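You operate a simulated robot arm through the tools that you are given. There is no shell and no other tool. Be economical: measure what you need, move in short steps, check, and stop when the job is done.

Carry out the task below with a simulated robot arm. There is one attempt and no reset: what you move stays moved.

## Task
Fetch the purple weight and set it on top of the purple wiper.

It is judged by the outcome, as a careful person would: the job done as asked, and still so three seconds after it is handed in. It fails if anything else is knocked over, pushed out of place, dropped, spilled or broken.

## Robot
A 7-joint arm with a two-finger parallel gripper, fixed in place. Base frame: the origin is at the foot of the arm, x ahead of it, y to its left, z up; the work surface is at about z = 80. Lengths are in cm, angles in rad, forces in N, time in s.
With the tool pointing down near the work surface it reaches from about 24 to 68 cm from the base axis. Its first joint turns from -1.152 to 1.152 rad. Payload 2.4 kg.
Tool frame: the origin (TCP) lies between the finger pads and is the grasp point; the fingertips stand 3 cm ahead of it; z points along the fingers, y is the line along which they close. Largest opening 9.4 cm; finger width 2.8, thickness 1; the body of the gripper, 5 by 9.6 cm, starts 5.5 cm behind the TCP.
Orientation is that of the tool frame in the base frame, as [roll, pitch, yaw] about the fixed x, y, z axes, in that order (R = Rz(yaw) Ry(pitch) Rx(roll)). With the fingers straight down and closing along the base's y, the tool's x points along the base's -x, its y along +y and its z along -z.

## Interface
- The arm moves only by the tool arm_command. Its argument "motion" is a list of rows, each a list of 2 entries, a list of its own where there are three numbers: the shift along the tool's x, y, z in units of 40 mm (1.0 is 40 mm), then the turn about the tool's z in units of 5 degrees (1.0 is 5 degrees). In form: [[[dx, dy, dz], twist], ...]. A call has 1 to 20 rows; each row shifts and turns the commanded pose from where the row before left it, along the tool's axes as they then stand. "jaw" is the finger opening in cm, from 0 to 9.4, set as the call begins (left out, the last holds). A call with a number of a shift or a turn outside -1 to 1 is refused whole. Rows are played at 5 a second. More than 5 cm and 0.15 rad between two rows, or a gripper value outside its range, and nothing of the call is played. A pose out of reach is approached as far as the arm can. The call stops where the force on the tool passes 40 N (or 10 N more than at its start, if that is more) or the arm is blocked; 0.2 s more then pass. Each finger travels about 15.3 cm/s and halts on what it meets, pressing with about 29 N; the grip force reading is that of the motor and also rises with nothing between the fingers. The clock runs only during rows and for 0.2 s after the last one: add rows that do not move to give the fingers time. It gives the time, the measured TCP pose, the force on the tool (base axes), the opening and the grip force at its end, in the units of the frame above (readings bear some noise).
- Cameras (640 x 400 px; columns grow to the right, rows downward): "scene" is fixed at [4.54, 48.68, 143.37]; the picture's right is [-0.61, -0.79, 0.00], its down [-0.53, 0.40, -0.75] and it looks along [0.59, -0.46, -0.66] (base axes); focal length 314 px, centre (320, 200). "wrist" rides on the gripper at [-3.7, 0, -5.8] in the tool frame; the picture's right is [0.00, -1.00, 0.00], its down [0.97, 0.00, -0.24] and it looks along [0.24, 0.00, 0.97] (tool axes); focal length 218 px, centre (320, 200). There is no depth. A picture from a camera that has moved, and an enlarged one, comes with that camera's place and axes in the base frame and with its lens.
- grab_frame(camera): a new picture of that camera. No time passes.
- enlarge(camera, box): a new picture of the part [left, top, right, bottom] of that camera's present view, enlarged. No time passes.
- close_job(): hands the job in; it is judged then, once.

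Work in short steps. Places have to be worked out from the pictures, the camera data and where the tool is seen: move nearer, look again, correct. Check each grasp and each placing, and mend what went wrong. You have 90 turns and 46 pictures in all, those below and enlarged ones among them. Open the gripper and draw the arm clear of the work before you hand the job in, unless the task says otherwise; then end with one line.

The tools are called after ">>>" as name(argument=value, ...) on one line, values as JSON. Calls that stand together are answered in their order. arm_command: Moves the arm, as the interface text tells. Its arguments: {"type":"object","properties":{"motion":{"type":"array"},"jaw":{"type":"number"}},"required":["motion"]} The other tools are called the same way: grab_frame (camera) takes a picture; enlarge (camera, box) takes an enlarged picture of a part of a camera's view; close_job () hands the job in.

At the start:

```text
time_s: 0.0
tcp_pos: [36.67, 7.01, 108.07]
ee_rot: [3.141, 0.0, 3.141]
contact_force: [0.4, 0.0, -0.2]
grip_width: 9.39
finger_force: 0.0
```

scene: 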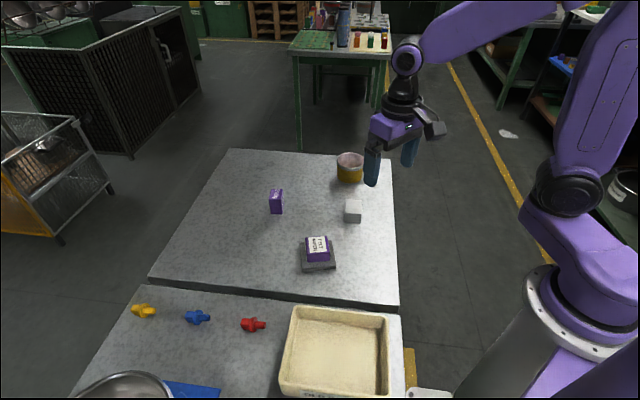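
wrist: 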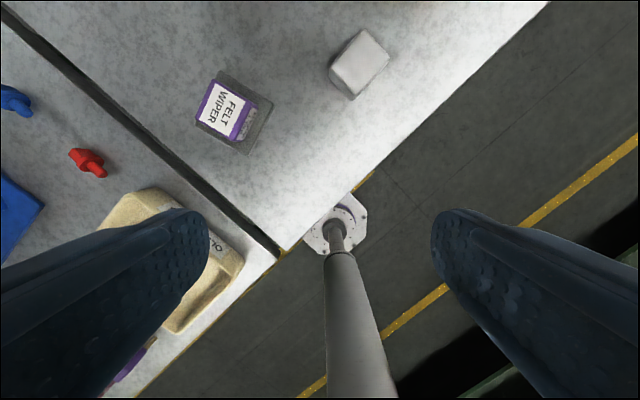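

The wiper (labelled "FELT WIPER") shows in both pictures; the purple block further away is probably the weight. I'll enlarge both areas to check.

>>> enlarge(camera="scene", box=[240, 140, 400, 290])

>>> enlarge(camera="scene", box=[256, 176, 306, 226])

```text
2.67 times, centred on (320, 215) of scene
camera zoom: at [4.54, 48.68, 143.37], right [-0.61, -0.79, 0.0], down [-0.53, 0.4, -0.75], along [0.59, -0.46, -0.66], focal length 837 px, centre (320, 160)
```

zoom: 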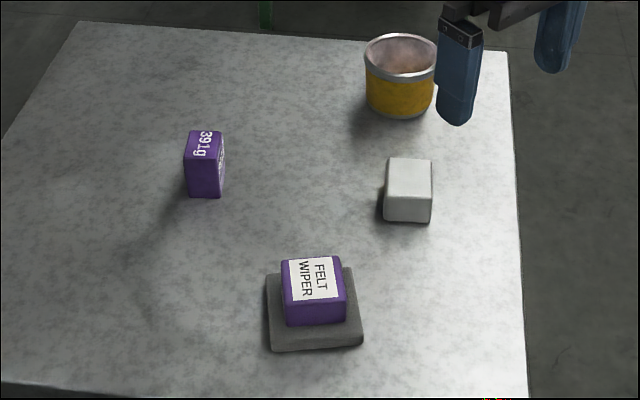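

```text
8.00 times, centred on (281, 201) of scene
camera zoom: at [4.54, 48.68, 143.37], right [-0.61, -0.79, 0.0], down [-0.53, 0.4, -0.75], along [0.59, -0.46, -0.66], focal length 2511 px, centre (632, 192)
```

zoom: 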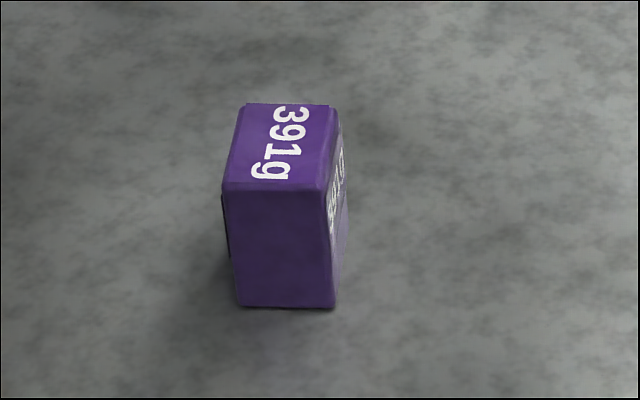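

The weight (marked "391g") is near (65.7, 16.8), about 5.7 tall and 3.6 x 4.8 across, turned about 45°. The wiper is near (43, 18). I move closer at a safe height to look down at them.

>>> arm_command(motion=[[[-0.7, 0.3, 0.25], 0], [[-0.7, 0.3, 0.25], 0], [[-0.7, 0.3, 0.25], 0], [[-0.7, 0.3, 0.25], 0], [[-0.7, 0.3, 0.25], 0], [[-0.7, 0.3, 0.25], 0], [[0, 0, 0], 0]], jaw=9.4)

>>> grab_frame(camera="wrist")

```text
time_s: 1.6
tcp_pos: [53.33, 14.05, 102.17]
ee_rot: [-3.141, 0.001, 3.14]
contact_force: [-0.7, 0.6, 0.3]
grip_width: 9.42
finger_force: 0.1
```

```text
41 pictures are left
camera wrist: at [56.95, 13.97, 107.91], right [0.0, -1.0, 0.0], down [-0.97, 0.0, 0.24], along [-0.24, 0.0, -0.97], focal length 218 px, centre (320, 200)
```

wrist: 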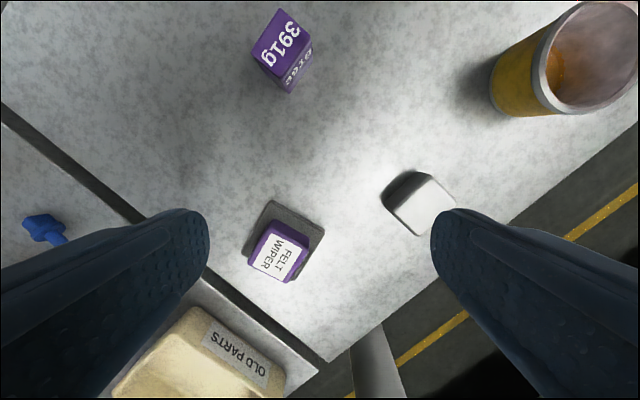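

Both objects are in the wrist view, so I enlarge each one for measuring.

>>> enlarge(camera="wrist", box=[240, 0, 336, 100])

>>> enlarge(camera="wrist", box=[236, 192, 336, 292])

```text
4.00 times, centred on (288, 50) of wrist
camera zoom: at [56.95, 13.97, 107.91], right [0.0, -1.0, 0.0], down [-0.97, 0.0, 0.24], along [-0.24, 0.0, -0.97], focal length 873 px, centre (448, 800)
```

zoom: 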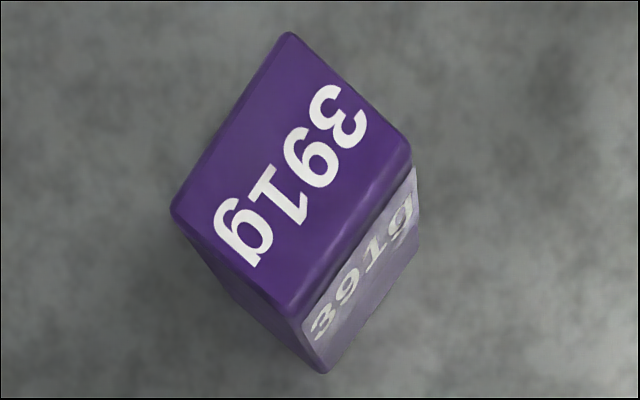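

```text
4.00 times, centred on (286, 242) of wrist
camera zoom: at [56.95, 13.97, 107.91], right [0.0, -1.0, 0.0], down [-0.97, 0.0, 0.24], along [-0.24, 0.0, -0.97], focal length 873 px, centre (456, 32)
```

zoom: 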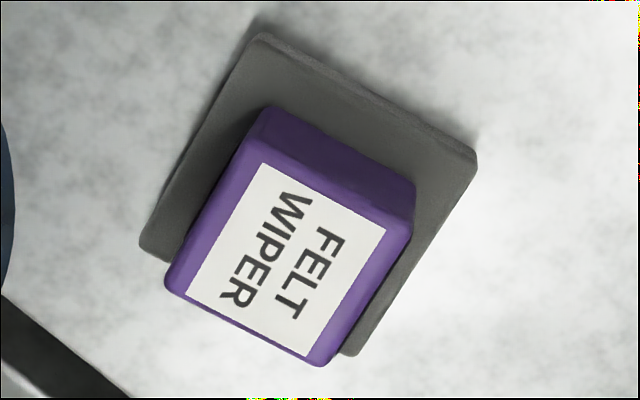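

Measured from this view:
- **Weight:** centre (65.7, 17.5), top z 85.5, narrow axis at about 50° from +x.
- **Wiper:** block centre about (44.3, 19.0), top z about 84.3, matching axis at about 59°.

I move above the weight and twist 40° so the fingers close across its narrow side.

>>> arm_command(motion=[[[-0.6, 0.2, 0.3], 0], [[-0.6, 0.2, 0.3], 0], [[-0.6, 0.2, 0.3], 0], [[-0.6, 0.2, 0.3], 0], [[-0.6, 0.2, 0.3], 0], [[0, 0, 0], 1], [[0, 0, 0], 1], [[0, 0, 0], 1], [[0, 0, 0], 1], [[0, 0, 0], 1], [[0, 0, 0], 1], [[0, 0, 0], 1], [[0, 0, 0], 1], [[0, 0, 0], 0], [[0, 0, 0], 0]])

>>> grab_frame(camera="wrist")

```text
time_s: 4.8
tcp_pos: [65.43, 18.17, 96.01]
ee_rot: [-3.141, 0.0, 2.443]
contact_force: [0.3, 0.2, -0.2]
grip_width: 9.39
finger_force: 0.1
```

```text
38 pictures are left
camera wrist: at [68.2, 15.6, 101.89], right [-0.64, -0.77, 0.0], down [-0.74, 0.62, 0.24], along [-0.18, 0.15, -0.97], focal length 218 px, centre (320, 200)
```

wrist: 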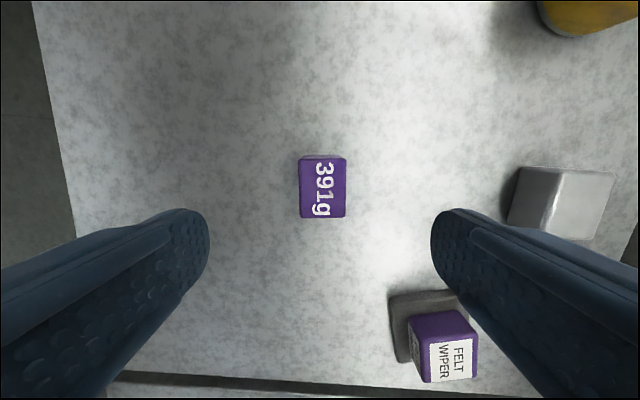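

The weight is square to the jaws, with its centre about 0.4 off along the closing axis. I correct that and go part of the way down, checking reach.

>>> arm_command(motion=[[[-0.06, -0.1, 0], 0], [[0, 0, 0.5], 0], [[0, 0, 0.5], 0], [[0, 0, 0.5], 0], [[0, 0, 0.5], 0], [[0, 0, 0], 0]])

>>> grab_frame(camera="wrist")

```text
time_s: 6.2
tcp_pos: [65.13, 17.77, 88.02]
ee_rot: [-3.141, -0.001, 2.444]
contact_force: [0.3, -0.6, -0.4]
grip_width: 9.39
finger_force: 0.0
```

```text
37 pictures are left
camera wrist: at [67.9, 15.16, 93.81], right [-0.64, -0.77, 0.0], down [-0.74, 0.62, 0.24], along [-0.18, 0.15, -0.97], focal length 218 px, centre (320, 200)
```

wrist: 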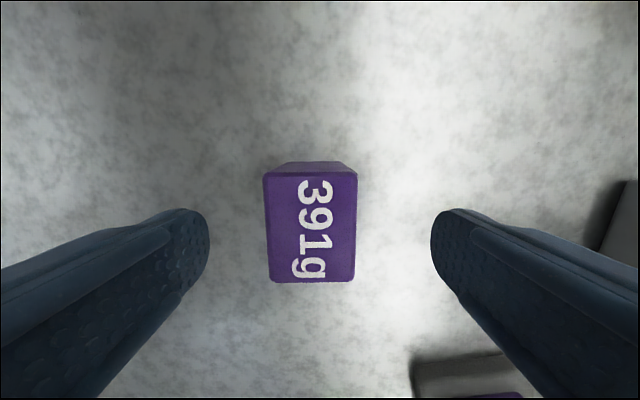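

The weight now sits slightly to the +y side, so I correct by 0.35 cm and descend the last 4 cm.

>>> arm_command(motion=[[[-0.05, 0.085, 0], 0], [[0, 0, 0.35], 0], [[0, 0, 0.35], 0], [[0, 0, 0.3], 0], [[0, 0, 0], 0]])

>>> grab_frame(camera="wrist")

```text
time_s: 7.4
tcp_pos: [65.51, 17.96, 84.01]
ee_rot: [3.141, -0.001, 2.444]
contact_force: [-0.4, 0.0, 0.6]
grip_width: 9.4
finger_force: 0.0
```

```text
36 pictures are left
camera wrist: at [68.28, 15.37, 89.83], right [-0.64, -0.77, 0.0], down [-0.74, 0.62, 0.24], along [-0.18, 0.15, -0.97], focal length 218 px, centre (320, 200)
```

wrist: 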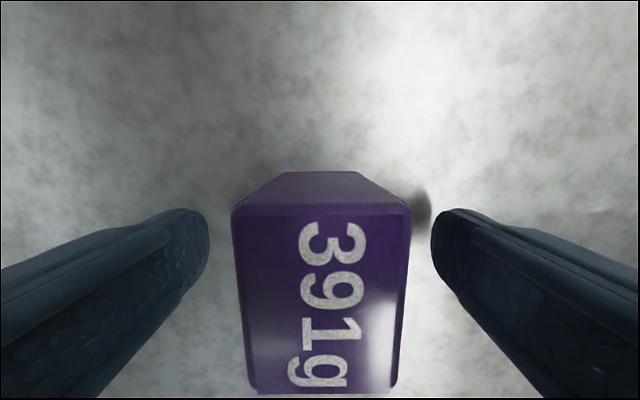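

The fingers straddle the weight with the TCP about at its centre, so I close the jaws.

>>> arm_command(motion=[[[0, 0, 0], 0], [[0, 0, 0], 0], [[0, 0, 0], 0], [[0, 0, 0], 0], [[0, 0, 0], 0]], jaw=2.5)

```text
time_s: 8.6
tcp_pos: [65.52, 17.92, 83.99]
ee_rot: [3.141, -0.001, 2.443]
contact_force: [-1.3, -1.6, -0.1]
grip_width: 4.04
finger_force: 29.1
```

The jaws hold at 4.04 cm with 29 N on the weight. I lift it 10 cm and check.

>>> arm_command(motion=[[[0, 0, -0.3], 0], [[0, 0, -0.5], 0], [[0, 0, -0.5], 0], [[0, 0, -0.6], 0], [[0, 0, -0.6], 0], [[0, 0, 0], 0]])

>>> grab_frame(camera="wrist")

>>> grab_frame(camera="scene")

```text
time_s: 10.0
tcp_pos: [65.62, 17.84, 94.29]
ee_rot: [-3.142, 0.0, 2.444]
contact_force: [0.2, 0.0, -4.0]
grip_width: 4.03
finger_force: 29.3
```

```text
35 pictures are left
camera wrist: at [68.32, 15.24, 100.14], right [-0.64, -0.77, 0.0], down [-0.74, 0.62, 0.24], along [-0.18, 0.15, -0.97], focal length 218 px, centre (320, 200)
```

wrist: 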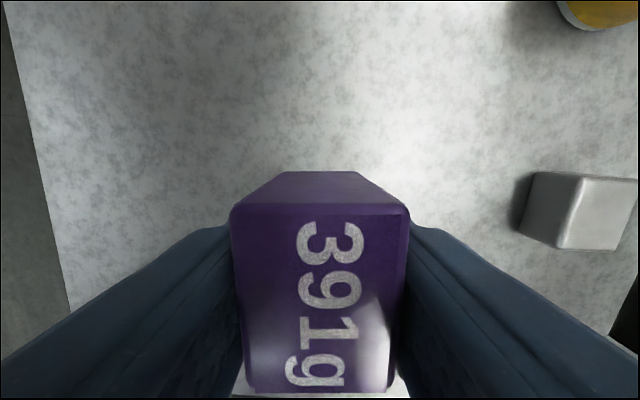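

```text
34 pictures are left
```

scene: 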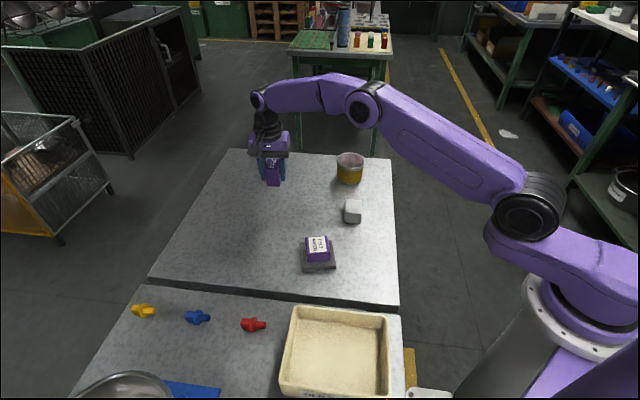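

The reading shows about 4 N of load and the weight is held square. I twist it to match the wiper and carry it slightly past the wiper at this height, so the wrist camera can see the wiper.

>>> arm_command(motion=[[[0, 0, 0], -1], [[0, 0, 0], -1], [[0.5, -0.2, 0], 0], [[0.66, -0.245, 0], 0], [[0.66, -0.245, 0], 0], [[0.66, -0.245, 0], 0], [[0.66, -0.245, 0], 0], [[0.66, -0.245, 0], 0], [[0.66, -0.245, 0], 0], [[0.66, -0.245, 0], 0], [[0.66, -0.245, 0], 0], [[0.66, -0.245, 0], 0], [[0, 0, 0], 0], [[0, 0, 0], 0]])

>>> grab_frame(camera="wrist")

```text
time_s: 13.0
tcp_pos: [38.65, 22.66, 94.46]
ee_rot: [-3.14, 0.001, 2.618]
contact_force: [-0.5, 0.4, -3.7]
grip_width: 4.05
finger_force: 29.5
```

```text
33 pictures are left
camera wrist: at [41.69, 20.62, 100.28], right [-0.5, -0.87, 0.0], down [-0.84, 0.49, 0.24], along [-0.21, 0.12, -0.97], focal length 218 px, centre (320, 200)
```

wrist: 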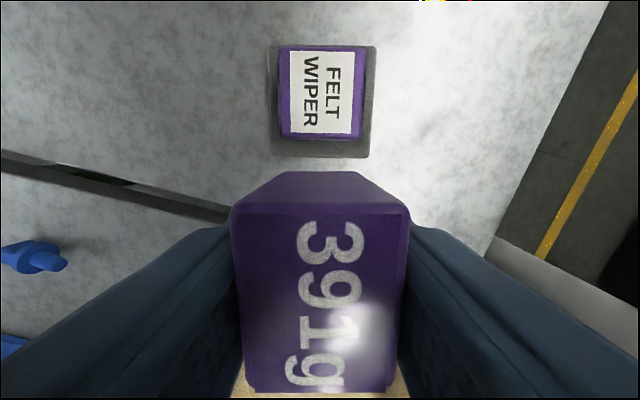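

>>> enlarge(camera="wrist", box=[260, 30, 388, 170])

```text
2.86 times, centred on (324, 100) of wrist
camera zoom: at [41.69, 20.62, 100.28], right [-0.5, -0.87, 0.0], down [-0.84, 0.49, 0.24], along [-0.21, 0.12, -0.97], focal length 624 px, centre (309, 486)
```

zoom: 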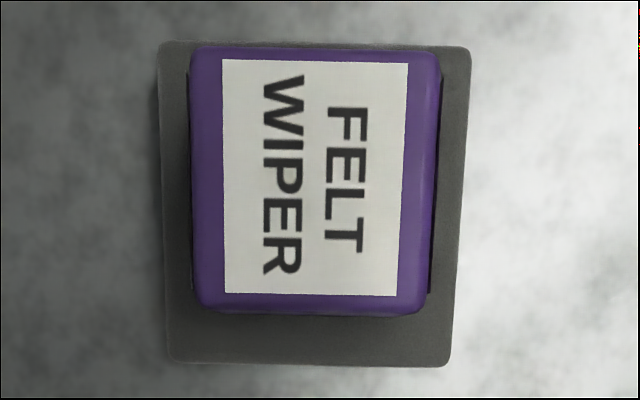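

The wiper top is square to the jaws and its centre works out at (44.5, 18.8). I move back over it and go down to TCP z about 90, which leaves the weight's bottom near 86.

>>> arm_command(motion=[[[-0.4, -0.03, 0], 0], [[-0.5, -0.03, 0], 0], [[-0.5, -0.03, 0], 0], [[-0.315, -0.02, 0], 0], [[0, 0, 0], 0], [[0, 0, 0.4], 0], [[0, 0, 0.4], 0], [[0, 0, 0.3], 0], [[0, 0, 0], 0], [[0, 0, 0], 0]])

>>> enlarge(camera="scene", box=[270, 180, 370, 280])

>>> grab_frame(camera="wrist")

```text
time_s: 15.2
tcp_pos: [44.35, 18.69, 89.94]
ee_rot: [3.141, 0.002, 2.62]
contact_force: [0.8, -0.3, -4.1]
grip_width: 4.07
finger_force: 28.7
```

```text
4.00 times, centred on (320, 230) of scene
camera zoom: at [4.55, 48.68, 143.37], right [-0.61, -0.79, 0.0], down [-0.53, 0.4, -0.75], along [0.59, -0.46, -0.66], focal length 1255 px, centre (320, 80)
```

zoom: 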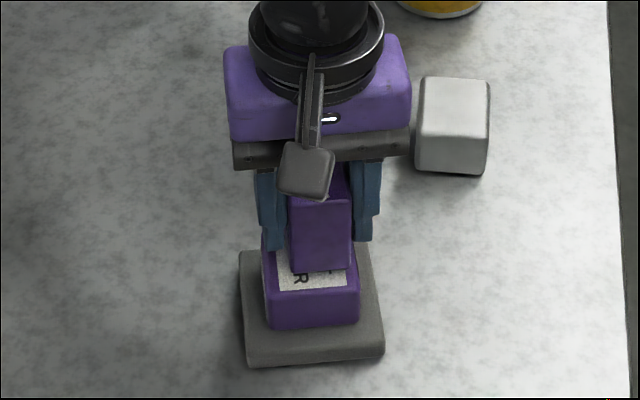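

```text
30 pictures are left
camera wrist: at [47.44, 16.69, 95.67], right [-0.5, -0.87, 0.0], down [-0.84, 0.49, 0.24], along [-0.21, 0.12, -0.97], focal length 218 px, centre (320, 200)
```

wrist: 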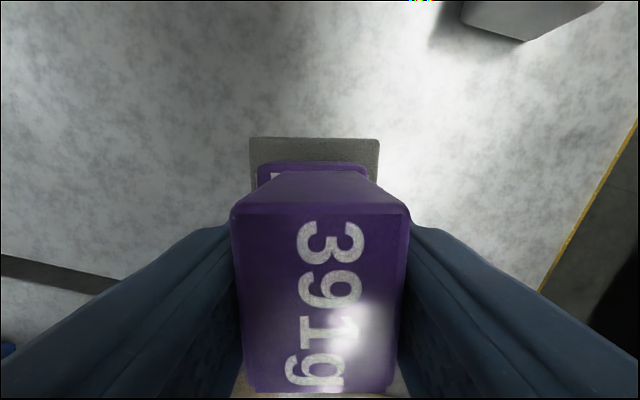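

Both views agree the weight is centred front to back, but about 0.4 cm too far toward -y of the tool. I shift it and go down gently.

>>> arm_command(motion=[[[0, 0.1, 0], 0], [[0, 0, 0], 0], [[0, 0, 0.15], 0], [[0, 0, 0.12], 0], [[0, 0, 0], 0]])

>>> enlarge(camera="scene", box=[280, 200, 360, 280])

>>> enlarge(camera="wrist", box=[230, 120, 410, 220])

```text
time_s: 16.4
tcp_pos: [44.66, 18.89, 88.76]
ee_rot: [3.138, 0.003, 2.618]
contact_force: [-3.4, -0.2, 26.3]
grip_width: 4.04
finger_force: 29.4
```

```text
5.00 times, centred on (320, 240) of scene
camera zoom: at [4.5, 48.66, 143.38], right [-0.61, -0.79, 0.0], down [-0.53, 0.4, -0.75], along [0.59, -0.46, -0.66], focal length 1569 px, centre (320, 0)
```

zoom: 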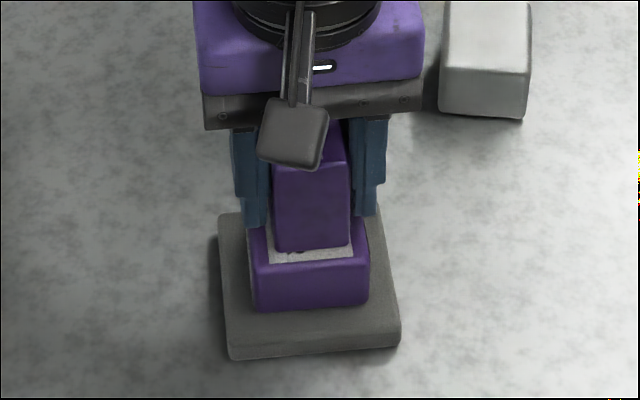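

```text
3.56 times, centred on (320, 170) of wrist
camera zoom: at [47.71, 16.92, 94.57], right [-0.5, -0.87, 0.0], down [-0.84, 0.48, 0.24], along [-0.2, 0.12, -0.97], focal length 776 px, centre (320, 307)
```

zoom: 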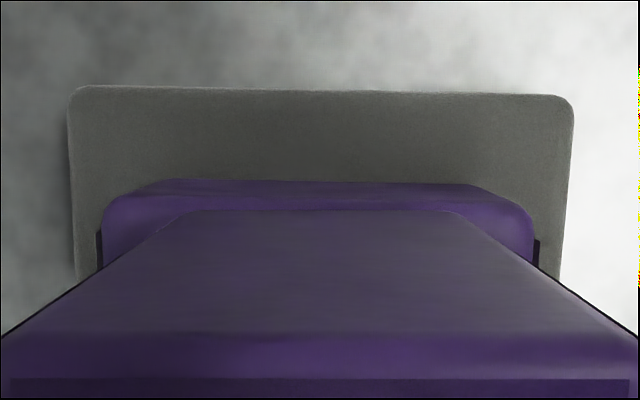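

It touched the wiper at TCP z about 88.8 (26 N), centred sideways and about 0.3 toward the back. I lift slightly, shift 0.3 forward and lower again to a light touch.

>>> arm_command(motion=[[[0, 0, -0.15], 0], [[0, 0, 0], 0], [[0.075, 0, 0], 0], [[0, 0, 0], 0], [[0, 0, 0.06], 0], [[0, 0, 0], 0]])

```text
time_s: 17.8
tcp_pos: [44.21, 19.07, 88.91]
ee_rot: [-3.141, 0.0, 2.618]
contact_force: [0.3, -0.5, -4.2]
grip_width: 4.01
finger_force: 28.3
```

Force shows it hanging free again, just above contact, so I lower in tiny steps.

>>> arm_command(motion=[[[0, 0, 0.02], 0], [[0, 0, 0], 0]])

```text
time_s: 18.4
tcp_pos: [44.27, 19.17, 88.93]
ee_rot: [-3.141, 0.002, 2.619]
contact_force: [0.6, 0.1, -4.9]
grip_width: 4.0
finger_force: 29.6
```

>>> arm_command(motion=[[[0, 0, 0.025], 0], [[0, 0, 0], 0]])

```text
time_s: 19.0
tcp_pos: [44.24, 19.01, 88.92]
ee_rot: [3.141, -0.001, 2.618]
contact_force: [0.0, -1.5, -3.6]
grip_width: 4.01
finger_force: 29.2
```

Still about 4 N of hanging load; I go a little lower.

>>> arm_command(motion=[[[0, 0, 0.025], 0], [[0, 0, 0], 0]])

```text
time_s: 19.6
tcp_pos: [44.33, 19.03, 88.89]
ee_rot: [3.141, 0.001, 2.619]
contact_force: [-1.2, 1.0, 13.0]
grip_width: 4.01
finger_force: 29.7
```

It is now in contact, so I open the jaws gently and look.

>>> arm_command(motion=[[[0, 0, -0.01], 0], [[0, 0, 0], 0], [[0, 0, 0], 0]], jaw=5.5)

>>> enlarge(camera="scene", box=[280, 200, 360, 280])

>>> grab_frame(camera="wrist")

```text
time_s: 20.4
tcp_pos: [44.31, 19.06, 88.81]
ee_rot: [3.142, 0.002, 2.617]
contact_force: [-0.1, 0.7, -0.4]
grip_width: 5.5
finger_force: 0.0
```

```text
5.00 times, centred on (320, 240) of scene
camera zoom: at [4.54, 48.68, 143.37], right [-0.61, -0.79, 0.0], down [-0.53, 0.4, -0.75], along [0.59, -0.46, -0.66], focal length 1569 px, centre (320, 0)
```

zoom: 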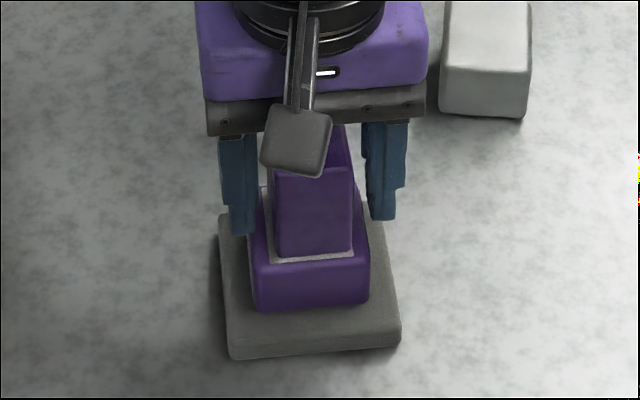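

```text
26 pictures are left
camera wrist: at [47.35, 17.05, 94.57], right [-0.5, -0.87, 0.0], down [-0.84, 0.49, 0.24], along [-0.21, 0.12, -0.97], focal length 218 px, centre (320, 200)
```

wrist: 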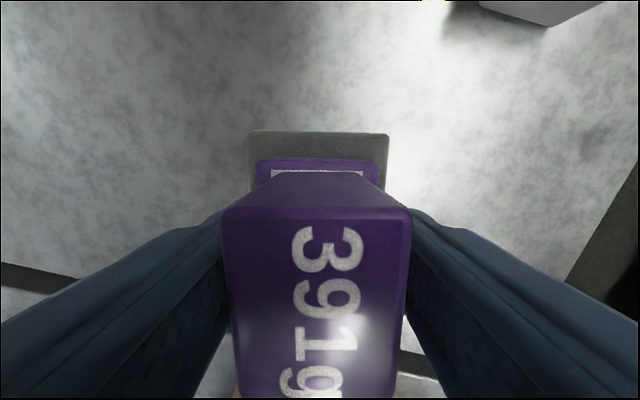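

The weight stands centred on the wiper and is released. I open a little more and raise straight up.

>>> arm_command(motion=[[[0, 0, 0], 0], [[0, 0, 0], 0], [[0, 0, -0.3], 0], [[0, 0, -0.6], 0], [[0, 0, -0.8], 0], [[0, 0, -0.8], 0], [[0, 0, -0.8], 0], [[0, 0, -0.8], 0], [[-0.8, 0, 0], 0], [[-0.8, 0, 0], 0], [[-0.8, 0, 0], 0], [[0, 0, 0], 0], [[0, 0, 0], 0]], jaw=6.5)

>>> grab_frame(camera="scene")

>>> enlarge(camera="scene", box=[280, 200, 360, 280])

```text
time_s: 23.2
tcp_pos: [52.47, 14.42, 105.01]
ee_rot: [-3.141, 0.002, 2.616]
contact_force: [0.0, -0.3, 0.4]
grip_width: 6.5
finger_force: 0.1
```

```text
25 pictures are left
```

scene: 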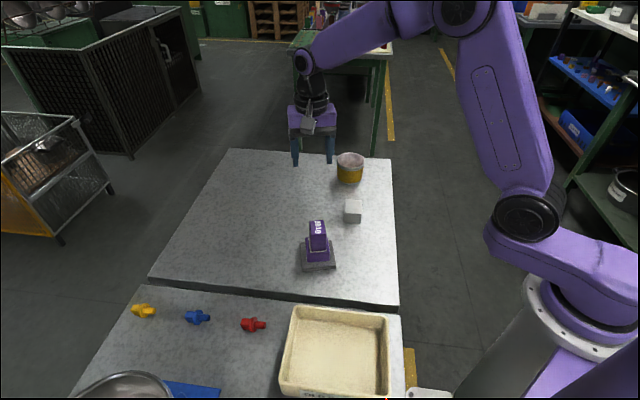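

```text
5.00 times, centred on (320, 240) of scene
camera zoom: at [4.54, 48.68, 143.37], right [-0.61, -0.79, 0.0], down [-0.53, 0.4, -0.75], along [0.59, -0.46, -0.66], focal length 1569 px, centre (320, 0)
```

zoom: 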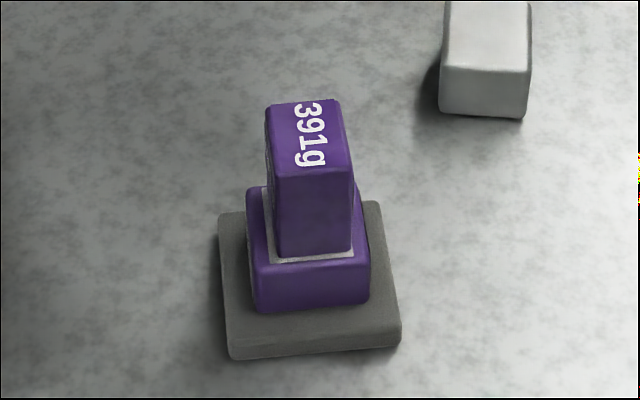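

The weight stands upright and centred on the wiper, nothing else has moved, and the arm is clear with the jaws open. I hand the job in.

>>> close_job()

```text
The job is handed in.
```

The purple 391 g weight is standing upright and centred on top of the purple felt wiper; nothing else was moved, and I've handed the job in.
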